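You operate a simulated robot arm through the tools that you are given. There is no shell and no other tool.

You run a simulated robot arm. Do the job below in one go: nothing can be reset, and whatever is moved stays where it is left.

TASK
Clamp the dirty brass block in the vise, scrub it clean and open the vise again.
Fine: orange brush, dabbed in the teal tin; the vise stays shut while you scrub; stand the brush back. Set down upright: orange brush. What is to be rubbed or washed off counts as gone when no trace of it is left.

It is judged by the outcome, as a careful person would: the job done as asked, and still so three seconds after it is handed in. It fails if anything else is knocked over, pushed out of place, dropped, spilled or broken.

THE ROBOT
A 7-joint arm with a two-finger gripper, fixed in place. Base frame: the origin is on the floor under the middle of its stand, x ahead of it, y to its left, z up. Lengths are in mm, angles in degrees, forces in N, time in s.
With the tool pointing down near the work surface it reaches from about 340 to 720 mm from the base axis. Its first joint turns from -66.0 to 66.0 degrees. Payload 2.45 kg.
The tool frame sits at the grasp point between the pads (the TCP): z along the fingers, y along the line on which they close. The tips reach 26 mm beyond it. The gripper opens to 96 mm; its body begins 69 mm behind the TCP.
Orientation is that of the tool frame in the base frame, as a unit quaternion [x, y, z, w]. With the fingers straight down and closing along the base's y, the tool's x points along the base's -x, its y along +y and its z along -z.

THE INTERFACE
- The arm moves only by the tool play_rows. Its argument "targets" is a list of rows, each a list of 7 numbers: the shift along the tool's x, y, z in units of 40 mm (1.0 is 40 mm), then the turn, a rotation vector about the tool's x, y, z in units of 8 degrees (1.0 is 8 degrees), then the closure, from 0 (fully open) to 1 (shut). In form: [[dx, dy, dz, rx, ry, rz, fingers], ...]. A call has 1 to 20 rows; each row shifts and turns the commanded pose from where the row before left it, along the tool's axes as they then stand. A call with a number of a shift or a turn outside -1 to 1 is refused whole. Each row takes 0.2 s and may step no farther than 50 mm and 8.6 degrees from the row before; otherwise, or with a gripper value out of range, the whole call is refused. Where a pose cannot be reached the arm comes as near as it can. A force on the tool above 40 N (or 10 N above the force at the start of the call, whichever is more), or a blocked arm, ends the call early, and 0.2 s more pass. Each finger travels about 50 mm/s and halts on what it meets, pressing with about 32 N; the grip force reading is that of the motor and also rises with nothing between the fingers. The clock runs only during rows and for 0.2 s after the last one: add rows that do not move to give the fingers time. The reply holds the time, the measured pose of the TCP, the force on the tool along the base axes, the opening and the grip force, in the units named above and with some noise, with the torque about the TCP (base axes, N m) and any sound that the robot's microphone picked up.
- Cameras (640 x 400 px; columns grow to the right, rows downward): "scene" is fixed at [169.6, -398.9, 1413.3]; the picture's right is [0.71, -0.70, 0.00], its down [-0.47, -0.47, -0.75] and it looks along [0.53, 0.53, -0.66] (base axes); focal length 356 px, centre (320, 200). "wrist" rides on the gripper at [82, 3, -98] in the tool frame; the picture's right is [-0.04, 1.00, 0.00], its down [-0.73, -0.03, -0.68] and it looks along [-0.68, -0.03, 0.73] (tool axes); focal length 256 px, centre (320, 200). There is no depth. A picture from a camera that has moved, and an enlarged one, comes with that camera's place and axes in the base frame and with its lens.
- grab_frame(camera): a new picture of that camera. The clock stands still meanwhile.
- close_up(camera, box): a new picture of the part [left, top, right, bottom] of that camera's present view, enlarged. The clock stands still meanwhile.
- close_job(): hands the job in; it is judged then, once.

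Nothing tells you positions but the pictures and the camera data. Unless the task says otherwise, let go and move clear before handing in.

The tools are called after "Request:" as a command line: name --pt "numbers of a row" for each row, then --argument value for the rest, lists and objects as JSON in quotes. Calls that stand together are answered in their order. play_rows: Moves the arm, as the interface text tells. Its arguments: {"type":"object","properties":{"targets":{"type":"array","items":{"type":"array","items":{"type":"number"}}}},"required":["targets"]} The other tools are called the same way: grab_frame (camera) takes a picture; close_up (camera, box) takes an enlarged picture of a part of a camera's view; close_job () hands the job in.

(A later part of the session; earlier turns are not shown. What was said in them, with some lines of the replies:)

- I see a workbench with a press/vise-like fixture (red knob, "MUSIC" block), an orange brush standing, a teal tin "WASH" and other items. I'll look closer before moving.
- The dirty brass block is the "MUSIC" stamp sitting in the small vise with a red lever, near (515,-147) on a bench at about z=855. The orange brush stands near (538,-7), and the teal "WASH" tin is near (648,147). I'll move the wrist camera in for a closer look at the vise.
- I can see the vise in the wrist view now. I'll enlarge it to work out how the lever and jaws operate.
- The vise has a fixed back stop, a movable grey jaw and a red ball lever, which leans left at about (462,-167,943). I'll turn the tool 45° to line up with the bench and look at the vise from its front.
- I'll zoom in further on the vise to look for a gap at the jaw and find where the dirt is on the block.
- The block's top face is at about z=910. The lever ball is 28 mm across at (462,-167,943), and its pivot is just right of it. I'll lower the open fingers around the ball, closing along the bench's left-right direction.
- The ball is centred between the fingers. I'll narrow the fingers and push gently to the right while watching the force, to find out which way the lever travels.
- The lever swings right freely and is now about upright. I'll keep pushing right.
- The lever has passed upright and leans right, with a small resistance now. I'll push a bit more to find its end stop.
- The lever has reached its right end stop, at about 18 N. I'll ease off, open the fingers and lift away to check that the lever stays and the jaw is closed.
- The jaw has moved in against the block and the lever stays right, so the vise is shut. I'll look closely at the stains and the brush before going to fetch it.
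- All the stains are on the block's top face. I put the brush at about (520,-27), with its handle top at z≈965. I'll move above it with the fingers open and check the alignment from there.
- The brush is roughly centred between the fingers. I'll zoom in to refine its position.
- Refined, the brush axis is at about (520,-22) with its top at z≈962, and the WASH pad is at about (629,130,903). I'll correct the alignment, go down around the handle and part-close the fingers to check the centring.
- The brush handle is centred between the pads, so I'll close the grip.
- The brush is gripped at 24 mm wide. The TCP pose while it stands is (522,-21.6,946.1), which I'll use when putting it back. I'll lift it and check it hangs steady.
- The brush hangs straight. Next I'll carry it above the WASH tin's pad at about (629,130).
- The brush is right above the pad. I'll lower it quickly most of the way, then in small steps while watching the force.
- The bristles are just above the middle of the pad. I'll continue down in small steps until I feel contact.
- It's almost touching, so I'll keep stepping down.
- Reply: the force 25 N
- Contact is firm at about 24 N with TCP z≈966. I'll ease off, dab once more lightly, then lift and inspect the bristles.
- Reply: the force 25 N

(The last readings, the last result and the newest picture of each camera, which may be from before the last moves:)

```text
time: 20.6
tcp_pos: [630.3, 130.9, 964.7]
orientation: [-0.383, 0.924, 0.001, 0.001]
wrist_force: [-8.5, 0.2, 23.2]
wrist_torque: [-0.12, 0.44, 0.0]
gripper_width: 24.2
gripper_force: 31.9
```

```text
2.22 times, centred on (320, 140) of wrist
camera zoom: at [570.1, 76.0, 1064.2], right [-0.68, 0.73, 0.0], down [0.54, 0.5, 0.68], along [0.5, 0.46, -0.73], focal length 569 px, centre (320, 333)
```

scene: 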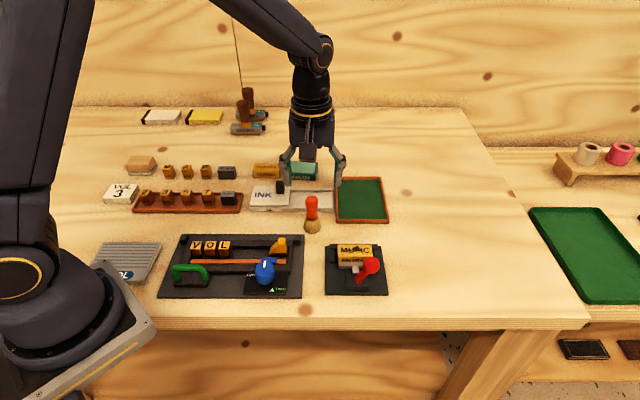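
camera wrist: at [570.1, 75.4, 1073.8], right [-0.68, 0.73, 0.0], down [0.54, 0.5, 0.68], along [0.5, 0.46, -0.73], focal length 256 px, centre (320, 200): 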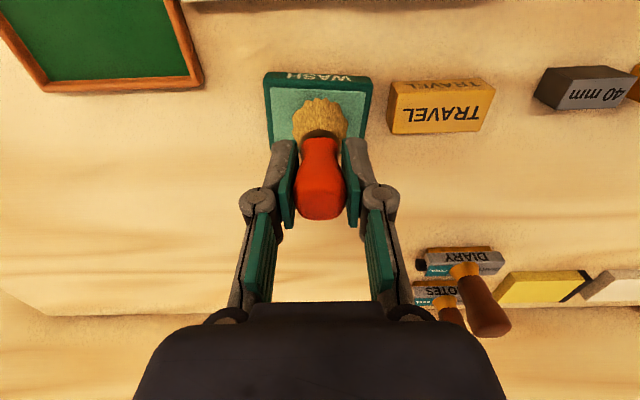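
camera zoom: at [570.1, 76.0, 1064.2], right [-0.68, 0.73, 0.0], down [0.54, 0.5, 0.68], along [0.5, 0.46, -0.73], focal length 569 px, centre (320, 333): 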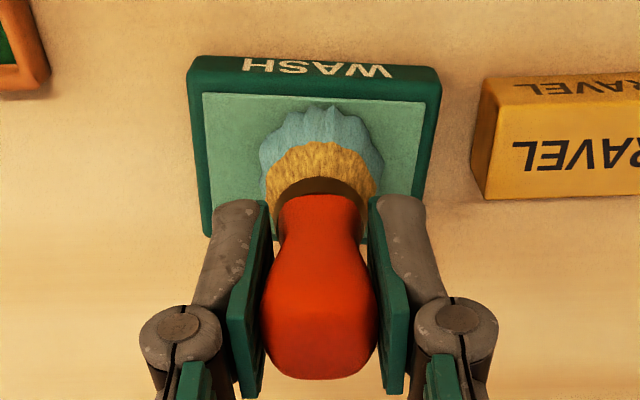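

The bristles have turned wet teal, so the brush is loaded. I'll lift it and carry it to above the clamped block at about (517,-140).

Request:
play_rows --pt "0 0 -0.3 0 0 0 1" --pt "0 0 -0.7 0 0 0 1" --pt "0 0 -0.7 0 0 0 1" --pt "0.848 -0.344 0 0 0 0 1" --pt "0.848 -0.344 0 0 0 0 1" --pt "0.848 -0.344 0 0 0 0 1" --pt "0.848 -0.344 0 0 0 0 1" --pt "0.848 -0.344 0 0 0 0 1" --pt "0.848 -0.344 0 0 0 0 1" --pt "0.848 -0.344 0 0 0 0 1" --pt "0.848 -0.344 0 0 0 0 1" --pt "0 0 0 0 0 0 1"

Request:
grab_frame --camera "wrist"

Request:
close_up --camera "scene" --box '[310, 200, 400, 300]'

Request:
close_up --camera "wrist" --box '[260, 40, 380, 150]'

```text
time: 23.2
tcp_pos: [515.5, -137.7, 1032.3]
orientation: [-0.384, 0.923, -0.001, 0.0]
wrist_force: [0.1, 0.9, -1.0]
wrist_torque: [-0.01, -0.01, 0.0]
gripper_width: 24.2
gripper_force: 32.2
```

```text
taken
camera wrist: at [455.6, -193.4, 1131.2], right [-0.68, 0.73, 0.0], down [0.54, 0.5, 0.68], along [0.5, 0.46, -0.73], focal length 256 px, centre (320, 200)
```

wrist: 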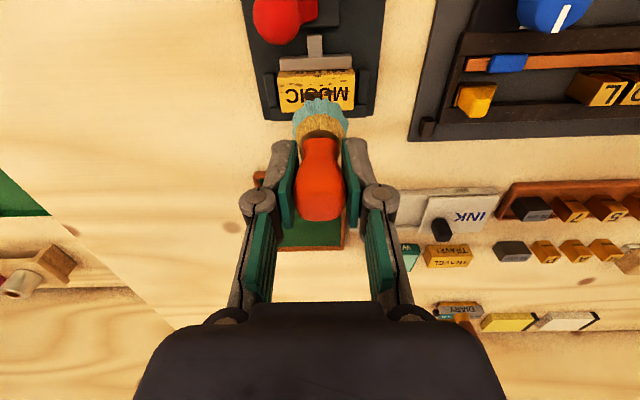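

```text
4.00 times, centred on (355, 250) of scene
camera zoom: at [169.6, -398.9, 1413.3], right [0.71, -0.7, 0.0], down [-0.47, -0.47, -0.75], along [0.53, 0.53, -0.66], focal length 1426 px, centre (180, 0)
```

zoom: 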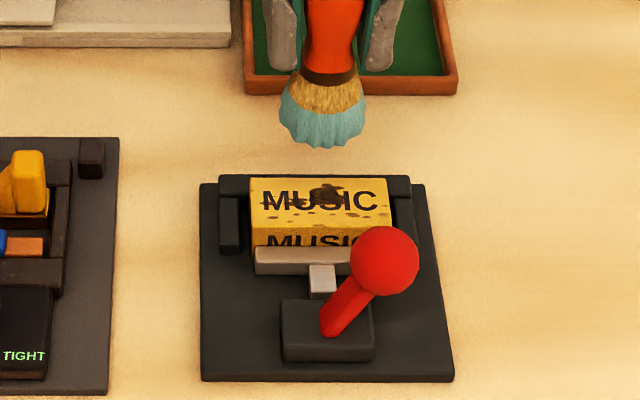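

```text
3.64 times, centred on (320, 95) of wrist
camera zoom: at [455.6, -193.4, 1131.2], right [-0.68, 0.73, 0.0], down [0.54, 0.5, 0.68], along [0.5, 0.46, -0.73], focal length 931 px, centre (320, 582)
```

zoom: 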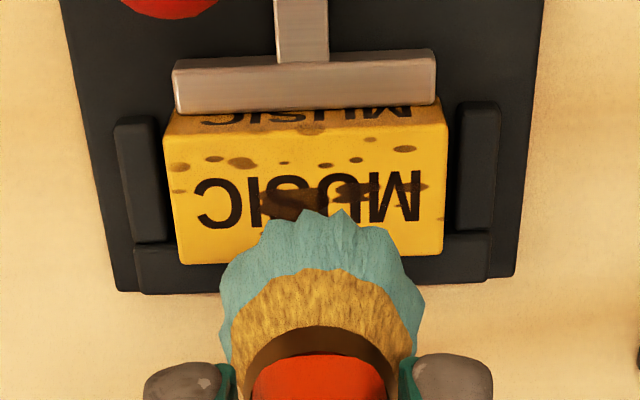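

The brush is over the block, whose top-face centre I refine to (517.6,-139.5) at z≈912, with half-sizes of about 32 × 14 mm. I'll lower it until I feel contact.

Request:
play_rows --pt "0 0 0.6 0 0 0 1" --pt "0 0 0.5 0 0 0 1" --pt "0 0 0.04 0 0 0 1" --pt "0 0 0.04 0 0 0 1" --pt "0 0 0.03 0 0 0 1"

Request:
close_up --camera "scene" --box '[310, 200, 400, 300]'

Request:
grab_frame --camera "wrist"

```text
time: 24.4
tcp_pos: [515.8, -139.0, 983.9]
orientation: [-0.384, 0.923, 0.0, 0.0]
wrist_force: [0.6, 0.7, -0.8]
wrist_torque: [-0.02, 0.02, -0.01]
gripper_width: 24.1
gripper_force: 31.8
```

```text
4.00 times, centred on (355, 250) of scene
camera zoom: at [169.6, -398.9, 1413.3], right [0.71, -0.7, 0.0], down [-0.47, -0.47, -0.75], along [0.53, 0.53, -0.66], focal length 1426 px, centre (180, 0)
```

zoom: 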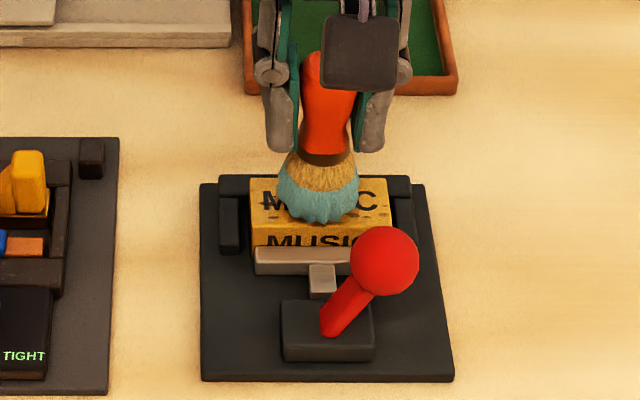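

```text
taken
camera wrist: at [456.5, -194.3, 1082.3], right [-0.68, 0.73, 0.0], down [0.54, 0.5, 0.68], along [0.5, 0.46, -0.73], focal length 256 px, centre (320, 200)
```

wrist: 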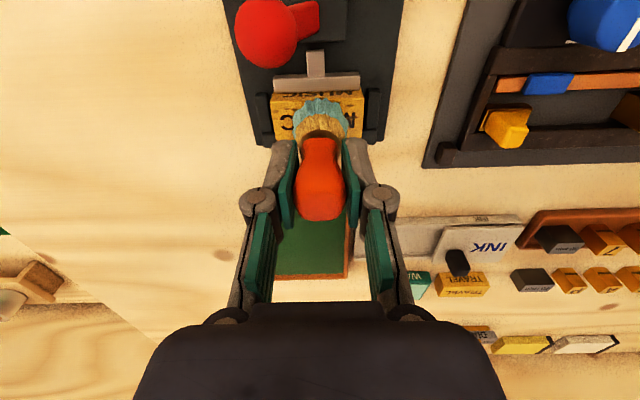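

It's aligned over the block and clear of the lever. I'll step down to contact.

Request:
play_rows --pt "0 0 0.03 0 0 0 1" --pt "0 0 0.03 0 0 0 1" --pt "0 0 0.03 0 0 0 1"

```text
time: 25.2
tcp_pos: [517.2, -138.3, 979.8]
orientation: [-0.383, 0.924, 0.0, 0.0]
wrist_force: [-0.5, -0.9, 0.0]
wrist_torque: [-0.01, -0.06, 0.02]
gripper_width: 24.0
gripper_force: 31.0
```

Request:
play_rows --pt "0 0 0.03 0 0 0 1" --pt "0 0 0.02 0 0 0 1"

```text
time: 25.8
tcp_pos: [515.9, -139.3, 977.4]
orientation: [-0.382, 0.924, -0.001, -0.001]
wrist_force: [-0.8, -0.4, 1.9]
wrist_torque: [0.02, -0.01, 0.02]
gripper_width: 24.1
gripper_force: 32.3
```

Contact is just starting at about 2 N. I'll press slightly more and make a first gentle stroke along the block.

Request:
play_rows --pt "0 0 0.025 0 0 0 1" --pt "0 0.1 0 0 0 0 1" --pt "0 0.1 0 0 0 0 1" --pt "0 -0.1 0 0 0 0 1" --pt "0 -0.1 0 0 0 0 1"

Request:
close_up --camera "scene" --box '[325, 220, 395, 290]'

Request:
close_up --camera "wrist" --box '[240, 60, 400, 180]'

```text
time: 27.0
tcp_pos: [516.7, -136.9, 978.0]
orientation: [-0.383, 0.924, 0.002, 0.0]
wrist_force: [-5.0, 7.6, 23.0]
wrist_torque: [0.31, 0.1, 0.0]
gripper_width: 24.4
gripper_force: 32.0
```

```text
5.71 times, centred on (360, 255) of scene
camera zoom: at [169.1, -398.5, 1413.4], right [0.71, -0.7, 0.0], down [-0.47, -0.47, -0.75], along [0.53, 0.53, -0.66], focal length 2036 px, centre (91, -114)
```

zoom: 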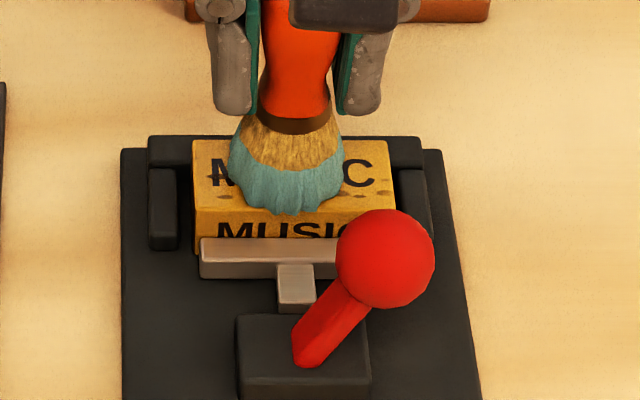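

```text
3.33 times, centred on (320, 120) of wrist
camera zoom: at [456.5, -193.6, 1076.4], right [-0.68, 0.73, 0.0], down [0.54, 0.5, 0.68], along [0.5, 0.46, -0.73], focal length 853 px, centre (320, 467)
```

zoom: 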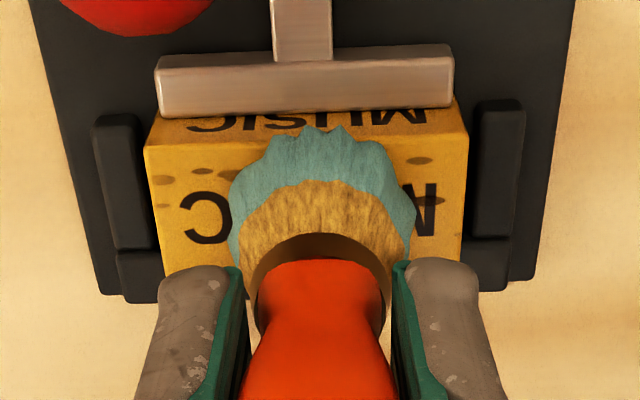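

I'm pressing at about 23 N, so I'll ease off slightly and scrub with long strokes along the block's length.

Request:
play_rows --pt "0 0 -0.02 0 0 0 1" --pt "0 0.2 0 0 0 0 1" --pt "0 0.22 0 0 0 0 1" --pt "0 -0.2 0 0 0 0 1" --pt "0 -0.22 0 0 0 0 1" --pt "0 -0.22 0 0 0 0 1" --pt "0 -0.25 0 0 0 0 1" --pt "0 0.25 0 0 0 0 1" --pt "0 0.22 0 0 0 0 1" --pt "0 0.2 0 0 0 0 1" --pt "0 0.22 0 0 0 0 1" --pt "0 -0.2 0 0 0 0 1" --pt "0 -0.22 0 0 0 0 1"

Request:
close_up --camera "scene" --box '[325, 220, 395, 290]'

Request:
close_up --camera "wrist" --box '[240, 60, 400, 180]'

```text
time: 29.8
tcp_pos: [516.9, -138.8, 977.4]
orientation: [-0.383, 0.924, 0.001, 0.001]
wrist_force: [-1.8, 2.4, 8.9]
wrist_torque: [0.2, 0.01, 0.02]
gripper_width: 24.1
gripper_force: 31.9
```

```text
5.71 times, centred on (360, 255) of scene
camera zoom: at [169.4, -398.7, 1413.3], right [0.71, -0.7, 0.0], down [-0.47, -0.47, -0.75], along [0.53, 0.53, -0.66], focal length 2036 px, centre (91, -114)
```

zoom: 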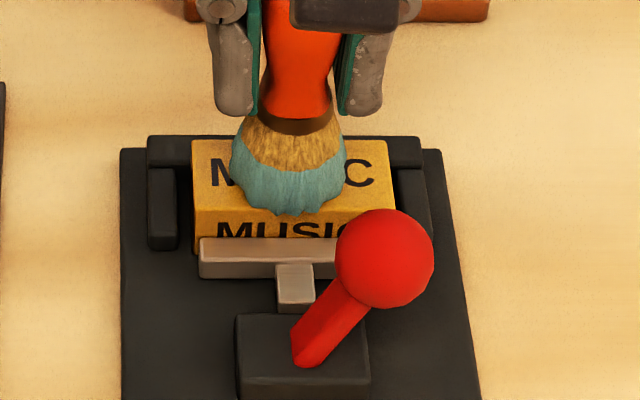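

```text
3.33 times, centred on (320, 120) of wrist
camera zoom: at [456.6, -194.1, 1076.5], right [-0.68, 0.73, 0.0], down [0.54, 0.5, 0.68], along [0.5, 0.46, -0.73], focal length 853 px, centre (320, 467)
```

zoom: 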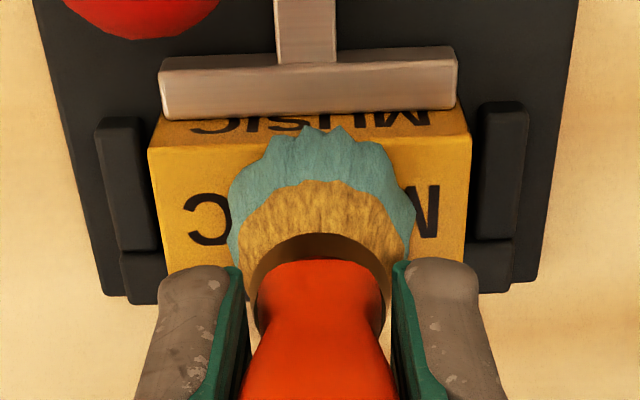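

The visible spots have already gone. I'll make a few more strokes toward the front and back edges to be thorough, then lift and inspect.

Request:
play_rows --pt "0.12 0 0 0 0 0 1" --pt "0 0.22 0 0 0 0 1" --pt "0 0.22 0 0 0 0 1" --pt "0 -0.22 0 0 0 0 1" --pt "0 -0.22 0 0 0 0 1" --pt "0 -0.22 0 0 0 0 1" --pt "0 -0.25 0 0 0 0 1" --pt "-0.22 0 0 0 0 0 1" --pt "0 0.25 0 0 0 0 1" --pt "0 0.22 0 0 0 0 1" --pt "0 0.22 0 0 0 0 1" --pt "0 0.22 0 0 0 0 1" --pt "0.1 0 0 0 0 0 1" --pt "0 -0.22 0 0 0 0 1" --pt "0 -0.22 0 0 0 0 1"

Request:
play_rows --pt "0 0 -0.3 0 0 0 1" --pt "0 0 -0.6 0 0 0 1" --pt "-0.3 0 -0.5 0 0 0 1" --pt "-0.6 0 0 0 0 0 1" --pt "-0.6 0 0 0 0 0 1" --pt "0 0 0 0 0 0 1"

Request:
grab_frame --camera "wrist"

Request:
close_up --camera "scene" --box '[335, 235, 385, 275]'

```text
time: 33.0
tcp_pos: [516.3, -139.7, 978.3]
orientation: [-0.383, 0.924, 0.001, 0.0]
wrist_force: [-5.2, 5.4, 17.2]
wrist_torque: [0.26, 0.06, 0.06]
gripper_width: 24.2
gripper_force: 32.0
```

```text
time: 34.4
tcp_pos: [557.8, -95.9, 1033.0]
orientation: [-0.383, 0.924, 0.0, 0.0]
wrist_force: [0.5, -0.1, -0.7]
wrist_torque: [0.06, 0.01, 0.02]
gripper_width: 24.2
gripper_force: 31.6
```

```text
taken
camera wrist: at [498.1, -151.3, 1131.9], right [-0.68, 0.73, 0.0], down [0.54, 0.5, 0.68], along [0.5, 0.46, -0.73], focal length 256 px, centre (320, 200)
```

wrist: 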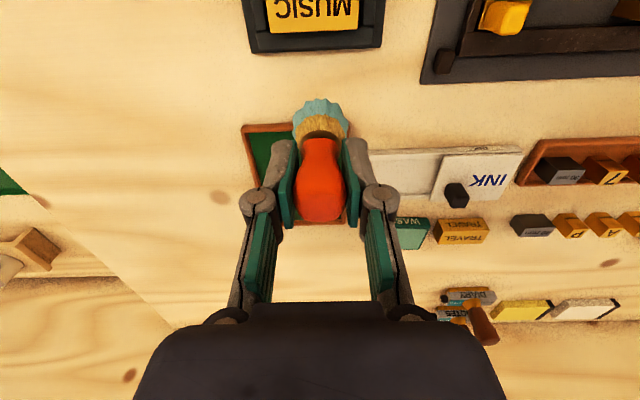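

```text
10.00 times, centred on (360, 255) of scene
camera zoom: at [169.6, -398.8, 1413.3], right [0.71, -0.7, 0.0], down [-0.47, -0.47, -0.75], along [0.53, 0.53, -0.66], focal length 3564 px, centre (-80, -350)
```

zoom: 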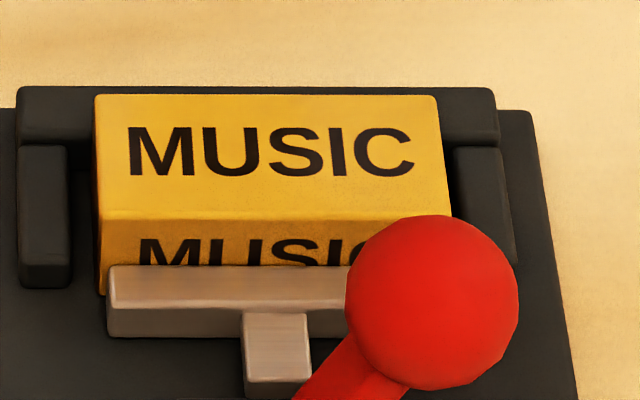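

The top face looks clean. I'll enlarge it more to check for faint traces before putting the brush away.

Request:
close_up --camera "scene" --box '[342, 242, 364, 258]'

Request:
close_up --camera "scene" --box '[358, 242, 380, 258]'

Request:
close_up --camera "wrist" --box '[240, 0, 390, 60]'

Request:
close_up --camera "scene" --box '[270, 150, 400, 300]'

```text
16.00 times, centred on (353, 250) of scene
camera zoom: at [169.6, -398.8, 1413.3], right [0.71, -0.7, 0.0], down [-0.47, -0.47, -0.75], along [0.53, 0.53, -0.66], focal length 5702 px, centre (-208, -600)
```

zoom: 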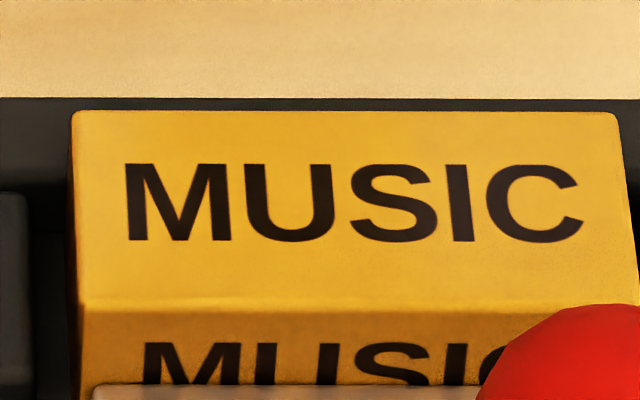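

```text
16.00 times, centred on (369, 250) of scene
camera zoom: at [169.6, -398.8, 1413.3], right [0.71, -0.7, 0.0], down [-0.47, -0.47, -0.75], along [0.53, 0.53, -0.66], focal length 5702 px, centre (-464, -600)
```

zoom: 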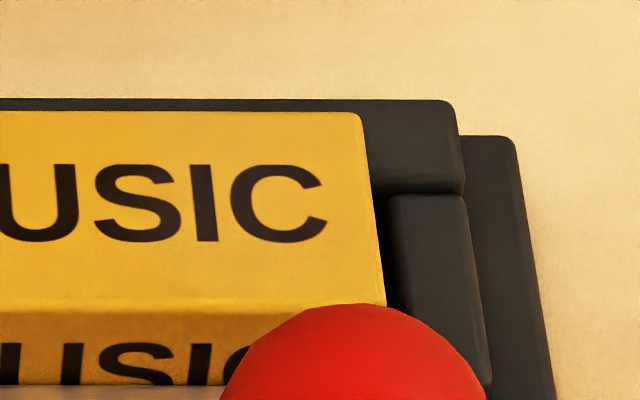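

```text
4.27 times, centred on (315, 30) of wrist
camera zoom: at [498.1, -151.3, 1131.9], right [-0.68, 0.73, 0.0], down [0.54, 0.5, 0.68], along [0.5, 0.46, -0.73], focal length 1092 px, centre (341, 925)
```

zoom: 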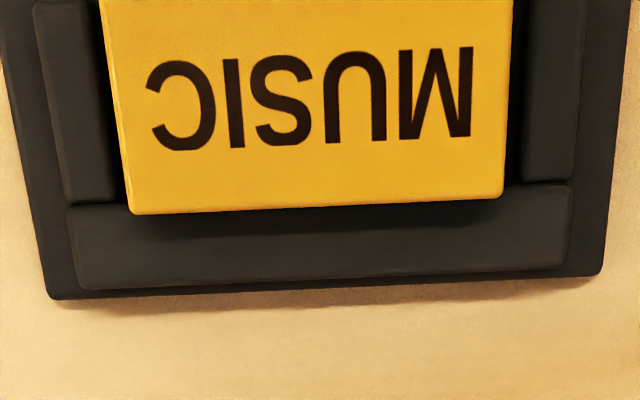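

```text
2.67 times, centred on (335, 225) of scene
camera zoom: at [169.6, -398.8, 1413.3], right [0.71, -0.7, 0.0], down [-0.47, -0.47, -0.75], along [0.53, 0.53, -0.66], focal length 950 px, centre (280, 133)
```

zoom: 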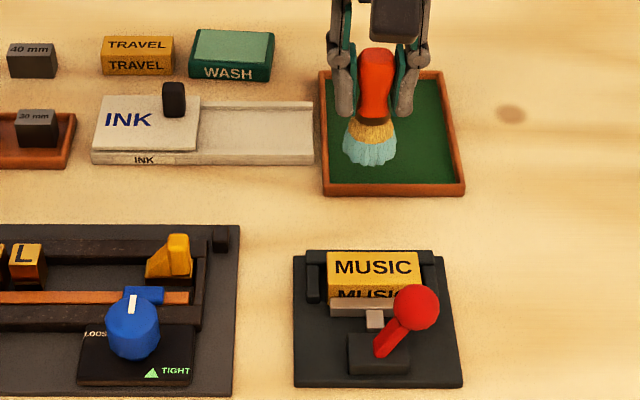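

No trace is left on the block. I'll carry the brush back to its original spot at (522,-21.6).

Request:
play_rows --pt "-0.229 0.648 0 0 0 0 1" --pt "-0.229 0.648 0 0 0 0 1" --pt "-0.229 0.648 0 0 0 0 1" --pt "0 0 0 0 0 0 1" --pt "0 0 0.9 0 0 0 1" --pt "0 0 0.8 0 0 0 1" --pt "0 0 0.1 0 0 0 1" --pt "0 0 0.1 0 0 0 1"

Request:
close_up --camera "scene" --box '[270, 150, 360, 240]'

Request:
close_up --camera "wrist" --box '[240, 60, 400, 250]'

```text
time: 36.2
tcp_pos: [524.7, -21.6, 957.2]
orientation: [-0.383, 0.924, 0.0, 0.0]
wrist_force: [0.1, -0.2, -0.7]
wrist_torque: [-0.02, 0.02, -0.01]
gripper_width: 24.2
gripper_force: 31.7
```

```text
4.44 times, centred on (315, 195) of scene
camera zoom: at [169.6, -398.9, 1413.3], right [0.71, -0.7, 0.0], down [-0.47, -0.47, -0.75], along [0.53, 0.53, -0.66], focal length 1584 px, centre (342, 222)
```

zoom: 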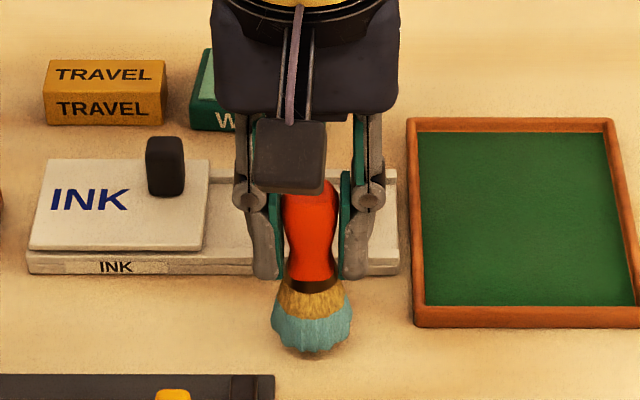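

```text
2.11 times, centred on (320, 155) of wrist
camera zoom: at [464.9, -76.6, 1057.0], right [-0.68, 0.73, 0.0], down [0.54, 0.5, 0.68], along [0.5, 0.46, -0.73], focal length 539 px, centre (320, 295)
```

zoom: 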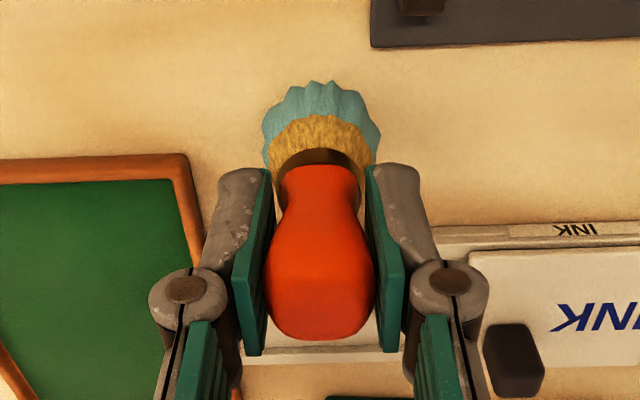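

The brush is over its spot, within about 2 mm. I'll make a small correction and lower it gently to the bench.

Request:
play_rows --pt "0.04 0.04 0.08 0 0 0 1" --pt "0 0 0.08 0 0 0 1" --pt "0 0 0.05 0 0 0 1" --pt "0 0 0.03 0 0 0 1" --pt "0 0 0 0 0 0 1"

```text
time: 37.4
tcp_pos: [521.6, -22.7, 948.5]
orientation: [-0.383, 0.924, 0.0, 0.0]
wrist_force: [-0.1, -0.3, -0.7]
wrist_torque: [-0.02, -0.02, -0.03]
gripper_width: 24.4
gripper_force: 32.0
```

Request:
play_rows --pt "0 0 0.025 0 0 0 1" --pt "0 0 0.02 0 0 0 1" --pt "0 0 0 0 0 0 1"

```text
time: 38.2
tcp_pos: [521.3, -21.3, 946.6]
orientation: [-0.382, 0.924, 0.0, 0.0]
wrist_force: [0.6, -0.1, -0.5]
wrist_torque: [0.0, 0.04, -0.01]
gripper_width: 24.1
gripper_force: 32.6
```

No contact yet, so I'll continue in sub-millimetre steps.

Request:
play_rows --pt "0 0 0.015 0 0 0 1" --pt "0 0 0.015 0 0 0 1" --pt "0 0 0 0 0 0 1"

```text
time: 39.0
tcp_pos: [520.6, -22.4, 945.2]
orientation: [-0.382, 0.924, -0.001, 0.001]
wrist_force: [0.1, -0.2, 5.4]
wrist_torque: [0.01, -0.01, 0.04]
gripper_width: 24.1
gripper_force: 31.6
```

The bristles are on the bench, with a light 5 N contact. I'll open the fingers slowly.

Request:
play_rows --pt "0 0 0 0 0 0 0.72" --pt "0 0 0 0 0 0 0.68" --pt "0 0 0 0 0 0 0.62" --pt "0 0 0 0 0 0 0.55" --pt "0 0 0 0 0 0 0.5" --pt "0 0 0 0 0 0 0.45"

Request:
close_up --camera "wrist" --box '[240, 110, 400, 250]'

Request:
close_up --camera "scene" --box '[270, 150, 360, 240]'

```text
time: 40.4
tcp_pos: [520.3, -22.8, 944.8]
orientation: [-0.383, 0.924, -0.001, 0.0]
wrist_force: [0.3, -0.1, 0.1]
wrist_torque: [0.04, 0.01, 0.03]
gripper_width: 52.8
gripper_force: 0.0
```

```text
2.86 times, centred on (320, 180) of wrist
camera zoom: at [461.0, -77.6, 1044.0], right [-0.68, 0.73, 0.0], down [0.54, 0.5, 0.68], along [0.5, 0.46, -0.73], focal length 731 px, centre (320, 257)
```

zoom: 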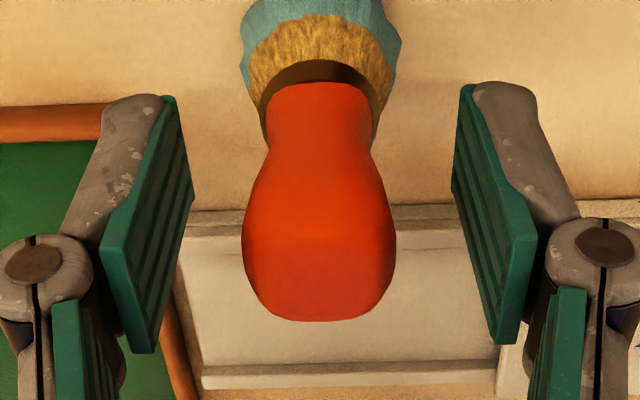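

```text
4.44 times, centred on (315, 195) of scene
camera zoom: at [169.6, -398.9, 1413.3], right [0.71, -0.7, 0.0], down [-0.47, -0.47, -0.75], along [0.53, 0.53, -0.66], focal length 1584 px, centre (342, 222)
```

zoom: 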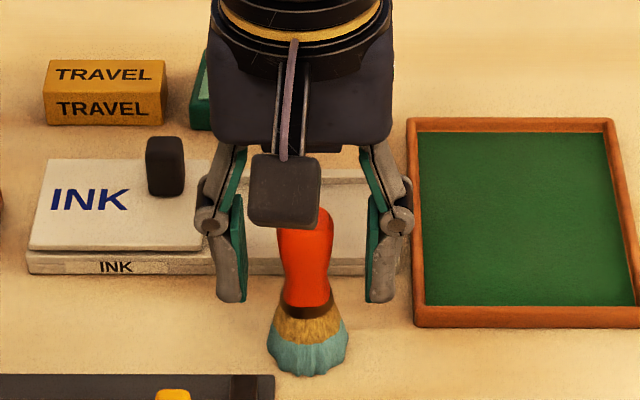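

The brush stands upright on its own in its original place. I'll lift straight up and move above the lever ball, now at about (490,-195,943).

Request:
play_rows --pt "0 0 -0.5 0 0 0 0.4" --pt "0 0 -0.8 0 0 0 0.4" --pt "0 0 -0.83 0 0 0 0.4" --pt "0.717 -0.498 0 0 0 0 0.4" --pt "0.717 -0.498 0 0 0 0 0.4" --pt "0.717 -0.498 0 0 0 0 0.4" --pt "0.717 -0.498 0 0 0 0 0.4" --pt "0.717 -0.498 0 0 0 0 0.4" --pt "0 0 0 0 0 0 0.4"

Request:
grab_frame --camera "wrist"

Request:
grab_frame --camera "scene"

```text
time: 42.4
tcp_pos: [491.4, -195.9, 1029.1]
orientation: [-0.383, 0.924, 0.001, -0.001]
wrist_force: [-0.4, 0.1, 0.1]
wrist_torque: [-0.01, 0.02, 0.01]
gripper_width: 57.3
gripper_force: 0.0
```

```text
taken
camera wrist: at [431.8, -250.6, 1129.1], right [-0.68, 0.73, 0.0], down [0.54, 0.5, 0.68], along [0.5, 0.46, -0.73], focal length 256 px, centre (320, 200)
```

wrist: 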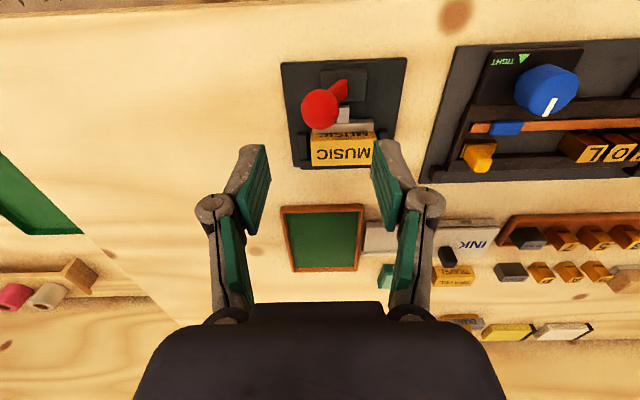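

```text
taken
```

scene: 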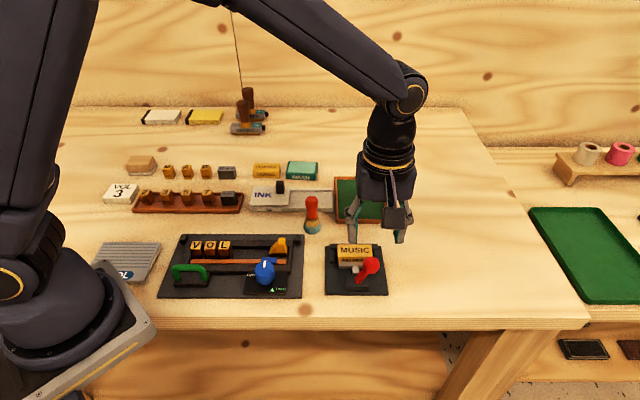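

The ball is right below the grasp point. I'll take a last look at the block's face, then lower the open fingers around the ball.

Request:
close_up --camera "wrist" --box '[300, 115, 385, 175]'

Request:
play_rows --pt "0 0 0.72 0 0 0 0.4" --pt "0 0 0.72 0 0 0 0.4" --pt "0 0 0.71 0 0 0 0.4" --pt "0 0 0 0 0 0 0.5" --pt "0 0 0 0 0 0 0.6" --pt "0 0 0 0 0 0 0.65"

Request:
grab_frame --camera "wrist"

```text
6.67 times, centred on (342, 145) of wrist
camera zoom: at [431.8, -250.6, 1129.1], right [-0.68, 0.73, 0.0], down [0.54, 0.5, 0.68], along [0.5, 0.46, -0.73], focal length 1707 px, centre (170, 567)
```

zoom: 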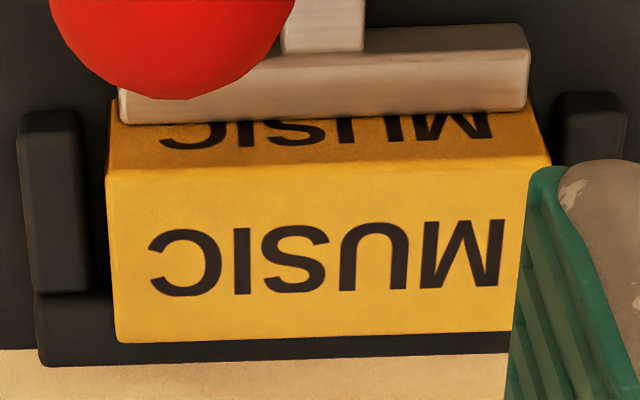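

```text
time: 43.8
tcp_pos: [489.2, -192.5, 944.4]
orientation: [-0.383, 0.924, 0.0, 0.0]
wrist_force: [0.3, -0.7, 0.6]
wrist_torque: [0.01, -0.01, -0.01]
gripper_width: 33.7
gripper_force: 0.1
```

```text
taken
camera wrist: at [430.6, -248.2, 1042.5], right [-0.68, 0.73, 0.0], down [0.54, 0.5, 0.68], along [0.5, 0.46, -0.73], focal length 256 px, centre (320, 200)
```

wrist: 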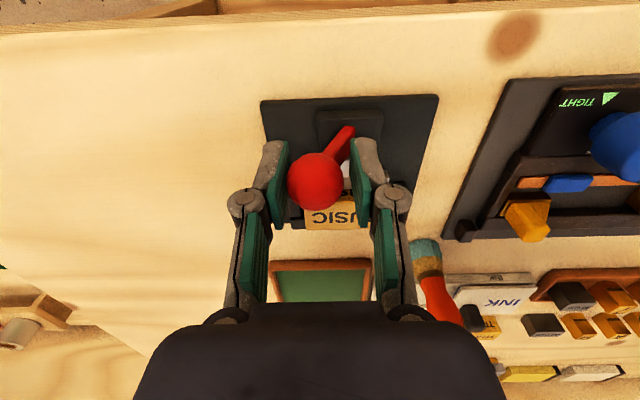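

The ball is between the fingers. I'll push the lever back to the left to open the vise.

Request:
play_rows --pt "0 0.125 0 0 0 0 0.66" --pt "0 0.125 0 0 0 0 0.66" --pt "0 0.125 0 0 0 0 0.66" --pt "0 0.125 0 0 0 0 0.66" --pt "0 0.125 0 0 0 0 0.66" --pt "0 0.125 0 0 0 0 0.66" --pt "0 0.125 0 0 0 0 0.66" --pt "0 0.06 0 0 0 0 0.66"

Request:
grab_frame --camera "wrist"

```text
time: 45.6
tcp_pos: [464.3, -167.0, 945.9]
orientation: [-0.383, 0.924, 0.0, 0.001]
wrist_force: [0.3, 0.4, 0.6]
wrist_torque: [0.04, 0.0, 0.01]
gripper_width: 32.7
gripper_force: 0.0
```

```text
taken
camera wrist: at [403.9, -222.7, 1043.9], right [-0.68, 0.73, 0.0], down [0.54, 0.5, 0.68], along [0.5, 0.46, -0.73], focal length 256 px, centre (320, 200)
```

wrist: 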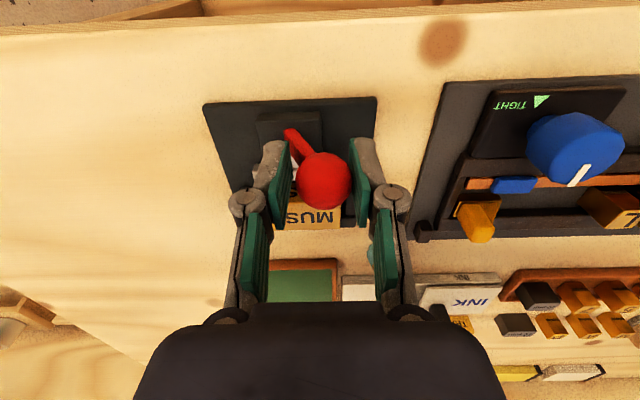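

The lever is back on the left. I'll push a few millimetres more until I feel the end stop, to be sure it is fully open.

Request:
play_rows --pt "0 0.06 0 0 0 0 0.66" --pt "0 0.06 0 0 0 0 0.66"

```text
time: 46.2
tcp_pos: [460.3, -164.6, 944.2]
orientation: [-0.381, 0.924, -0.001, 0.0]
wrist_force: [1.0, -1.7, 1.1]
wrist_torque: [-0.08, -0.01, 0.03]
gripper_width: 33.9
gripper_force: 0.7
```

Request:
play_rows --pt "0 0.06 0 0 0 0 0.66" --pt "0 0.04 0 0 0 0 0.66"

```text
time: 46.8
tcp_pos: [458.9, -162.8, 944.8]
orientation: [-0.383, 0.924, -0.002, 0.001]
wrist_force: [7.1, -7.1, 2.0]
wrist_torque: [-0.16, -0.27, 0.0]
gripper_width: 39.3
gripper_force: 4.8
```

The left end stop is reached at about 10 N. I'll ease off, open the fingers and lift clear.

Request:
play_rows --pt "0 -0.1 0 0 0 0 0.55" --pt "0 0 0 0 0 0 0.4" --pt "0 0 0 0 0 0 0.3" --pt "0 0 0 0 0 0 0.3" --pt "0 0 -0.75 0 0 0 0.3" --pt "0 0 -0.75 0 0 0 0.3" --pt "0 0 -0.75 0 0 0 0.3" --pt "0.5 0 -0.5 0 0 0 0.3"

Request:
grab_frame --camera "wrist"

Request:
close_up --camera "wrist" --box '[260, 90, 400, 190]'

Request:
grab_frame --camera "scene"

Request:
close_up --camera "scene" --box '[320, 235, 390, 300]'

```text
time: 48.6
tcp_pos: [444.9, -177.7, 1055.1]
orientation: [-0.384, 0.924, -0.001, -0.001]
wrist_force: [-0.1, -0.4, 1.3]
wrist_torque: [0.02, -0.01, 0.01]
gripper_width: 67.3
gripper_force: 0.0
```

```text
taken
camera wrist: at [385.5, -231.8, 1154.1], right [-0.68, 0.73, 0.0], down [0.54, 0.5, 0.68], along [0.5, 0.46, -0.73], focal length 256 px, centre (320, 200)
```

wrist: 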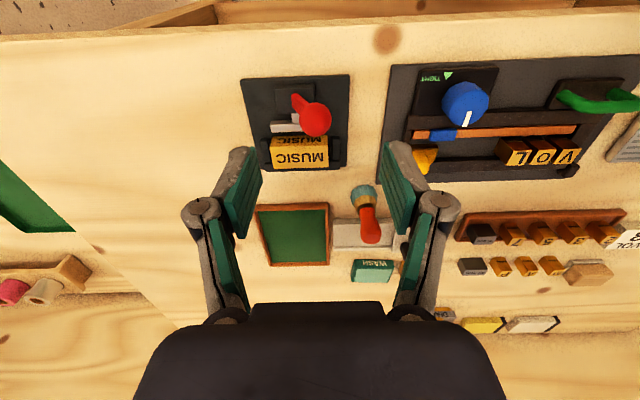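

```text
4.00 times, centred on (330, 140) of wrist
camera zoom: at [385.5, -231.8, 1154.1], right [-0.68, 0.73, 0.0], down [0.54, 0.5, 0.68], along [0.5, 0.46, -0.73], focal length 1024 px, centre (280, 440)
```

zoom: 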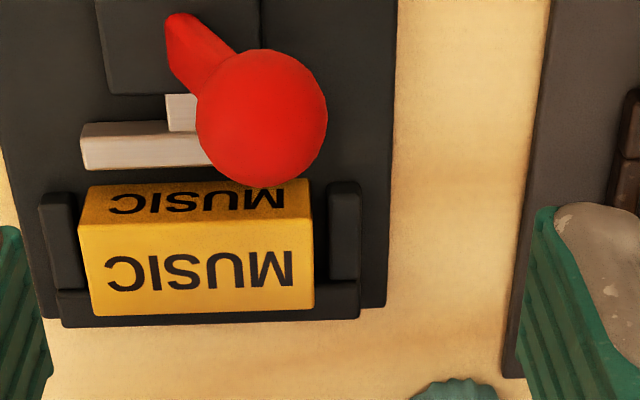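

```text
taken
```

scene: 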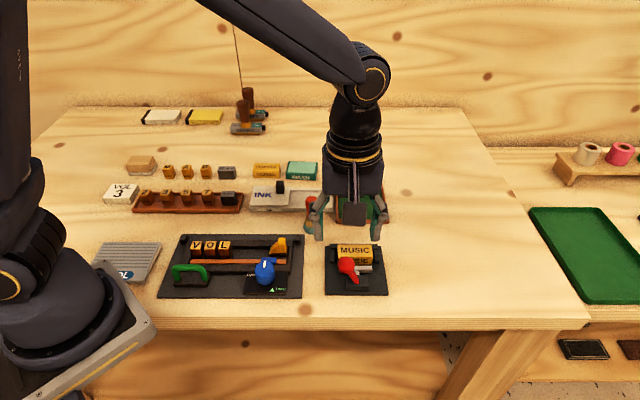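

```text
6.15 times, centred on (355, 268) of scene
camera zoom: at [169.6, -398.8, 1413.3], right [0.71, -0.7, 0.0], down [-0.47, -0.47, -0.75], along [0.53, 0.53, -0.66], focal length 2193 px, centre (105, -215)
```

zoom: 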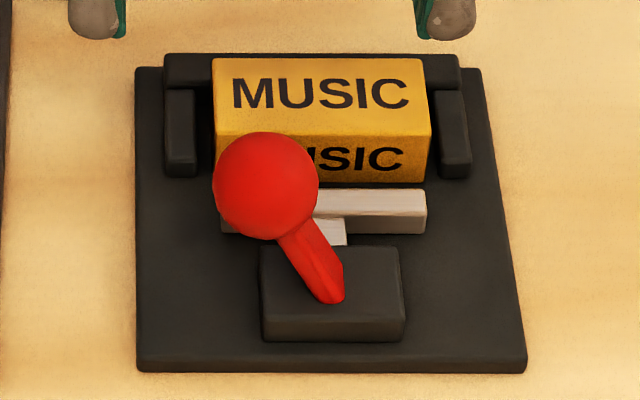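

The vise is open, with a gap at the jaw and the lever back where it began, and the block is clean. I'll move the arm well clear and check the brush and everything else.

Request:
play_rows --pt "0.5 -0.5 -0.8 0 0 0 0.3" --pt "0.5 -0.5 -0.8 0 0 0 0.3" --pt "0.3 -0.5 -0.8 0 0 0 0.3" --pt "0 0 0 0 0 0 0.3"

Request:
grab_frame --camera "scene"

Request:
close_up --camera "scene" --box '[270, 150, 400, 300]'

Request:
grab_frame --camera "wrist"

```text
time: 49.6
tcp_pos: [450.2, -254.5, 1151.2]
orientation: [-0.382, 0.924, 0.0, 0.0]
wrist_force: [0.3, -0.2, -1.1]
wrist_torque: [-0.03, 0.0, 0.03]
gripper_width: 67.4
gripper_force: 0.1
```

```text
taken
```

scene: 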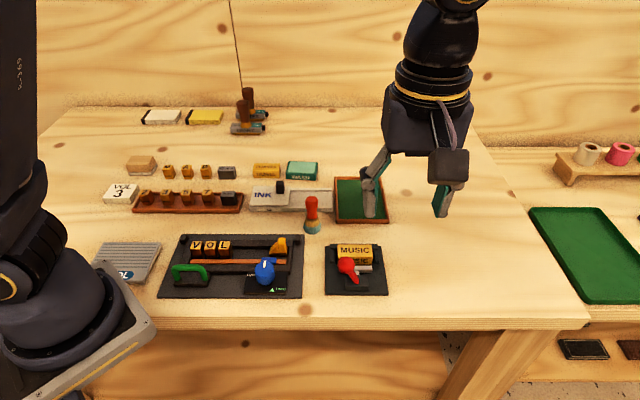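

```text
2.67 times, centred on (335, 225) of scene
camera zoom: at [169.6, -398.9, 1413.3], right [0.71, -0.7, 0.0], down [-0.47, -0.47, -0.75], along [0.53, 0.53, -0.66], focal length 950 px, centre (280, 133)
```

zoom: 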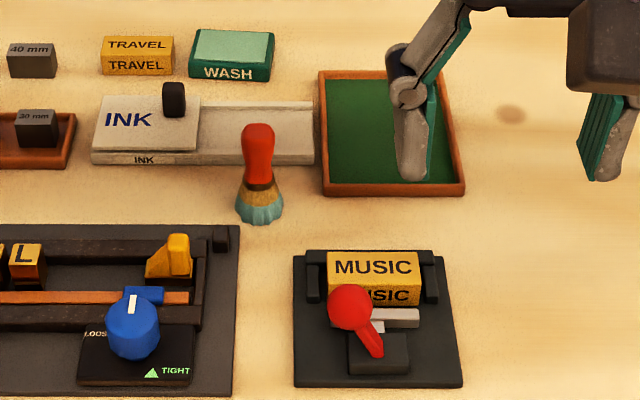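

```text
taken
camera wrist: at [390.2, -309.9, 1251.5], right [-0.68, 0.73, 0.0], down [0.54, 0.5, 0.68], along [0.5, 0.46, -0.73], focal length 256 px, centre (320, 200)
```

wrist: 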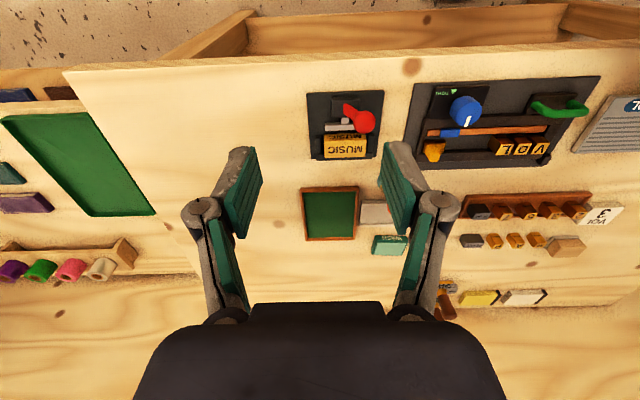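

The brass block is clean, the vise is open, the brush stands upright in its place, and nothing else has moved. The arm is clear, so I'm handing the job in.

Request:
close_job

```text
The job is handed in.
```

The brass block (the one marked "MUSIC") is clean and the vise is open again. In the last enlarged pictures I could see no trace of dirt on it.

- **Vise:** I pushed the red lever over to its right end stop. It stayed shut through all the scrubbing, and I pushed it back to the left stop once the block was clean.
- **Brush:** I dabbed the orange brush in the teal WASH tin, scrubbed the block's top face, and stood the brush upright again where it had been. Its bristles are still wet and teal.
- **Everything else:** the final pictures show nothing else moved or knocked over. The gripper had let go and the arm was clear when I handed the job in.
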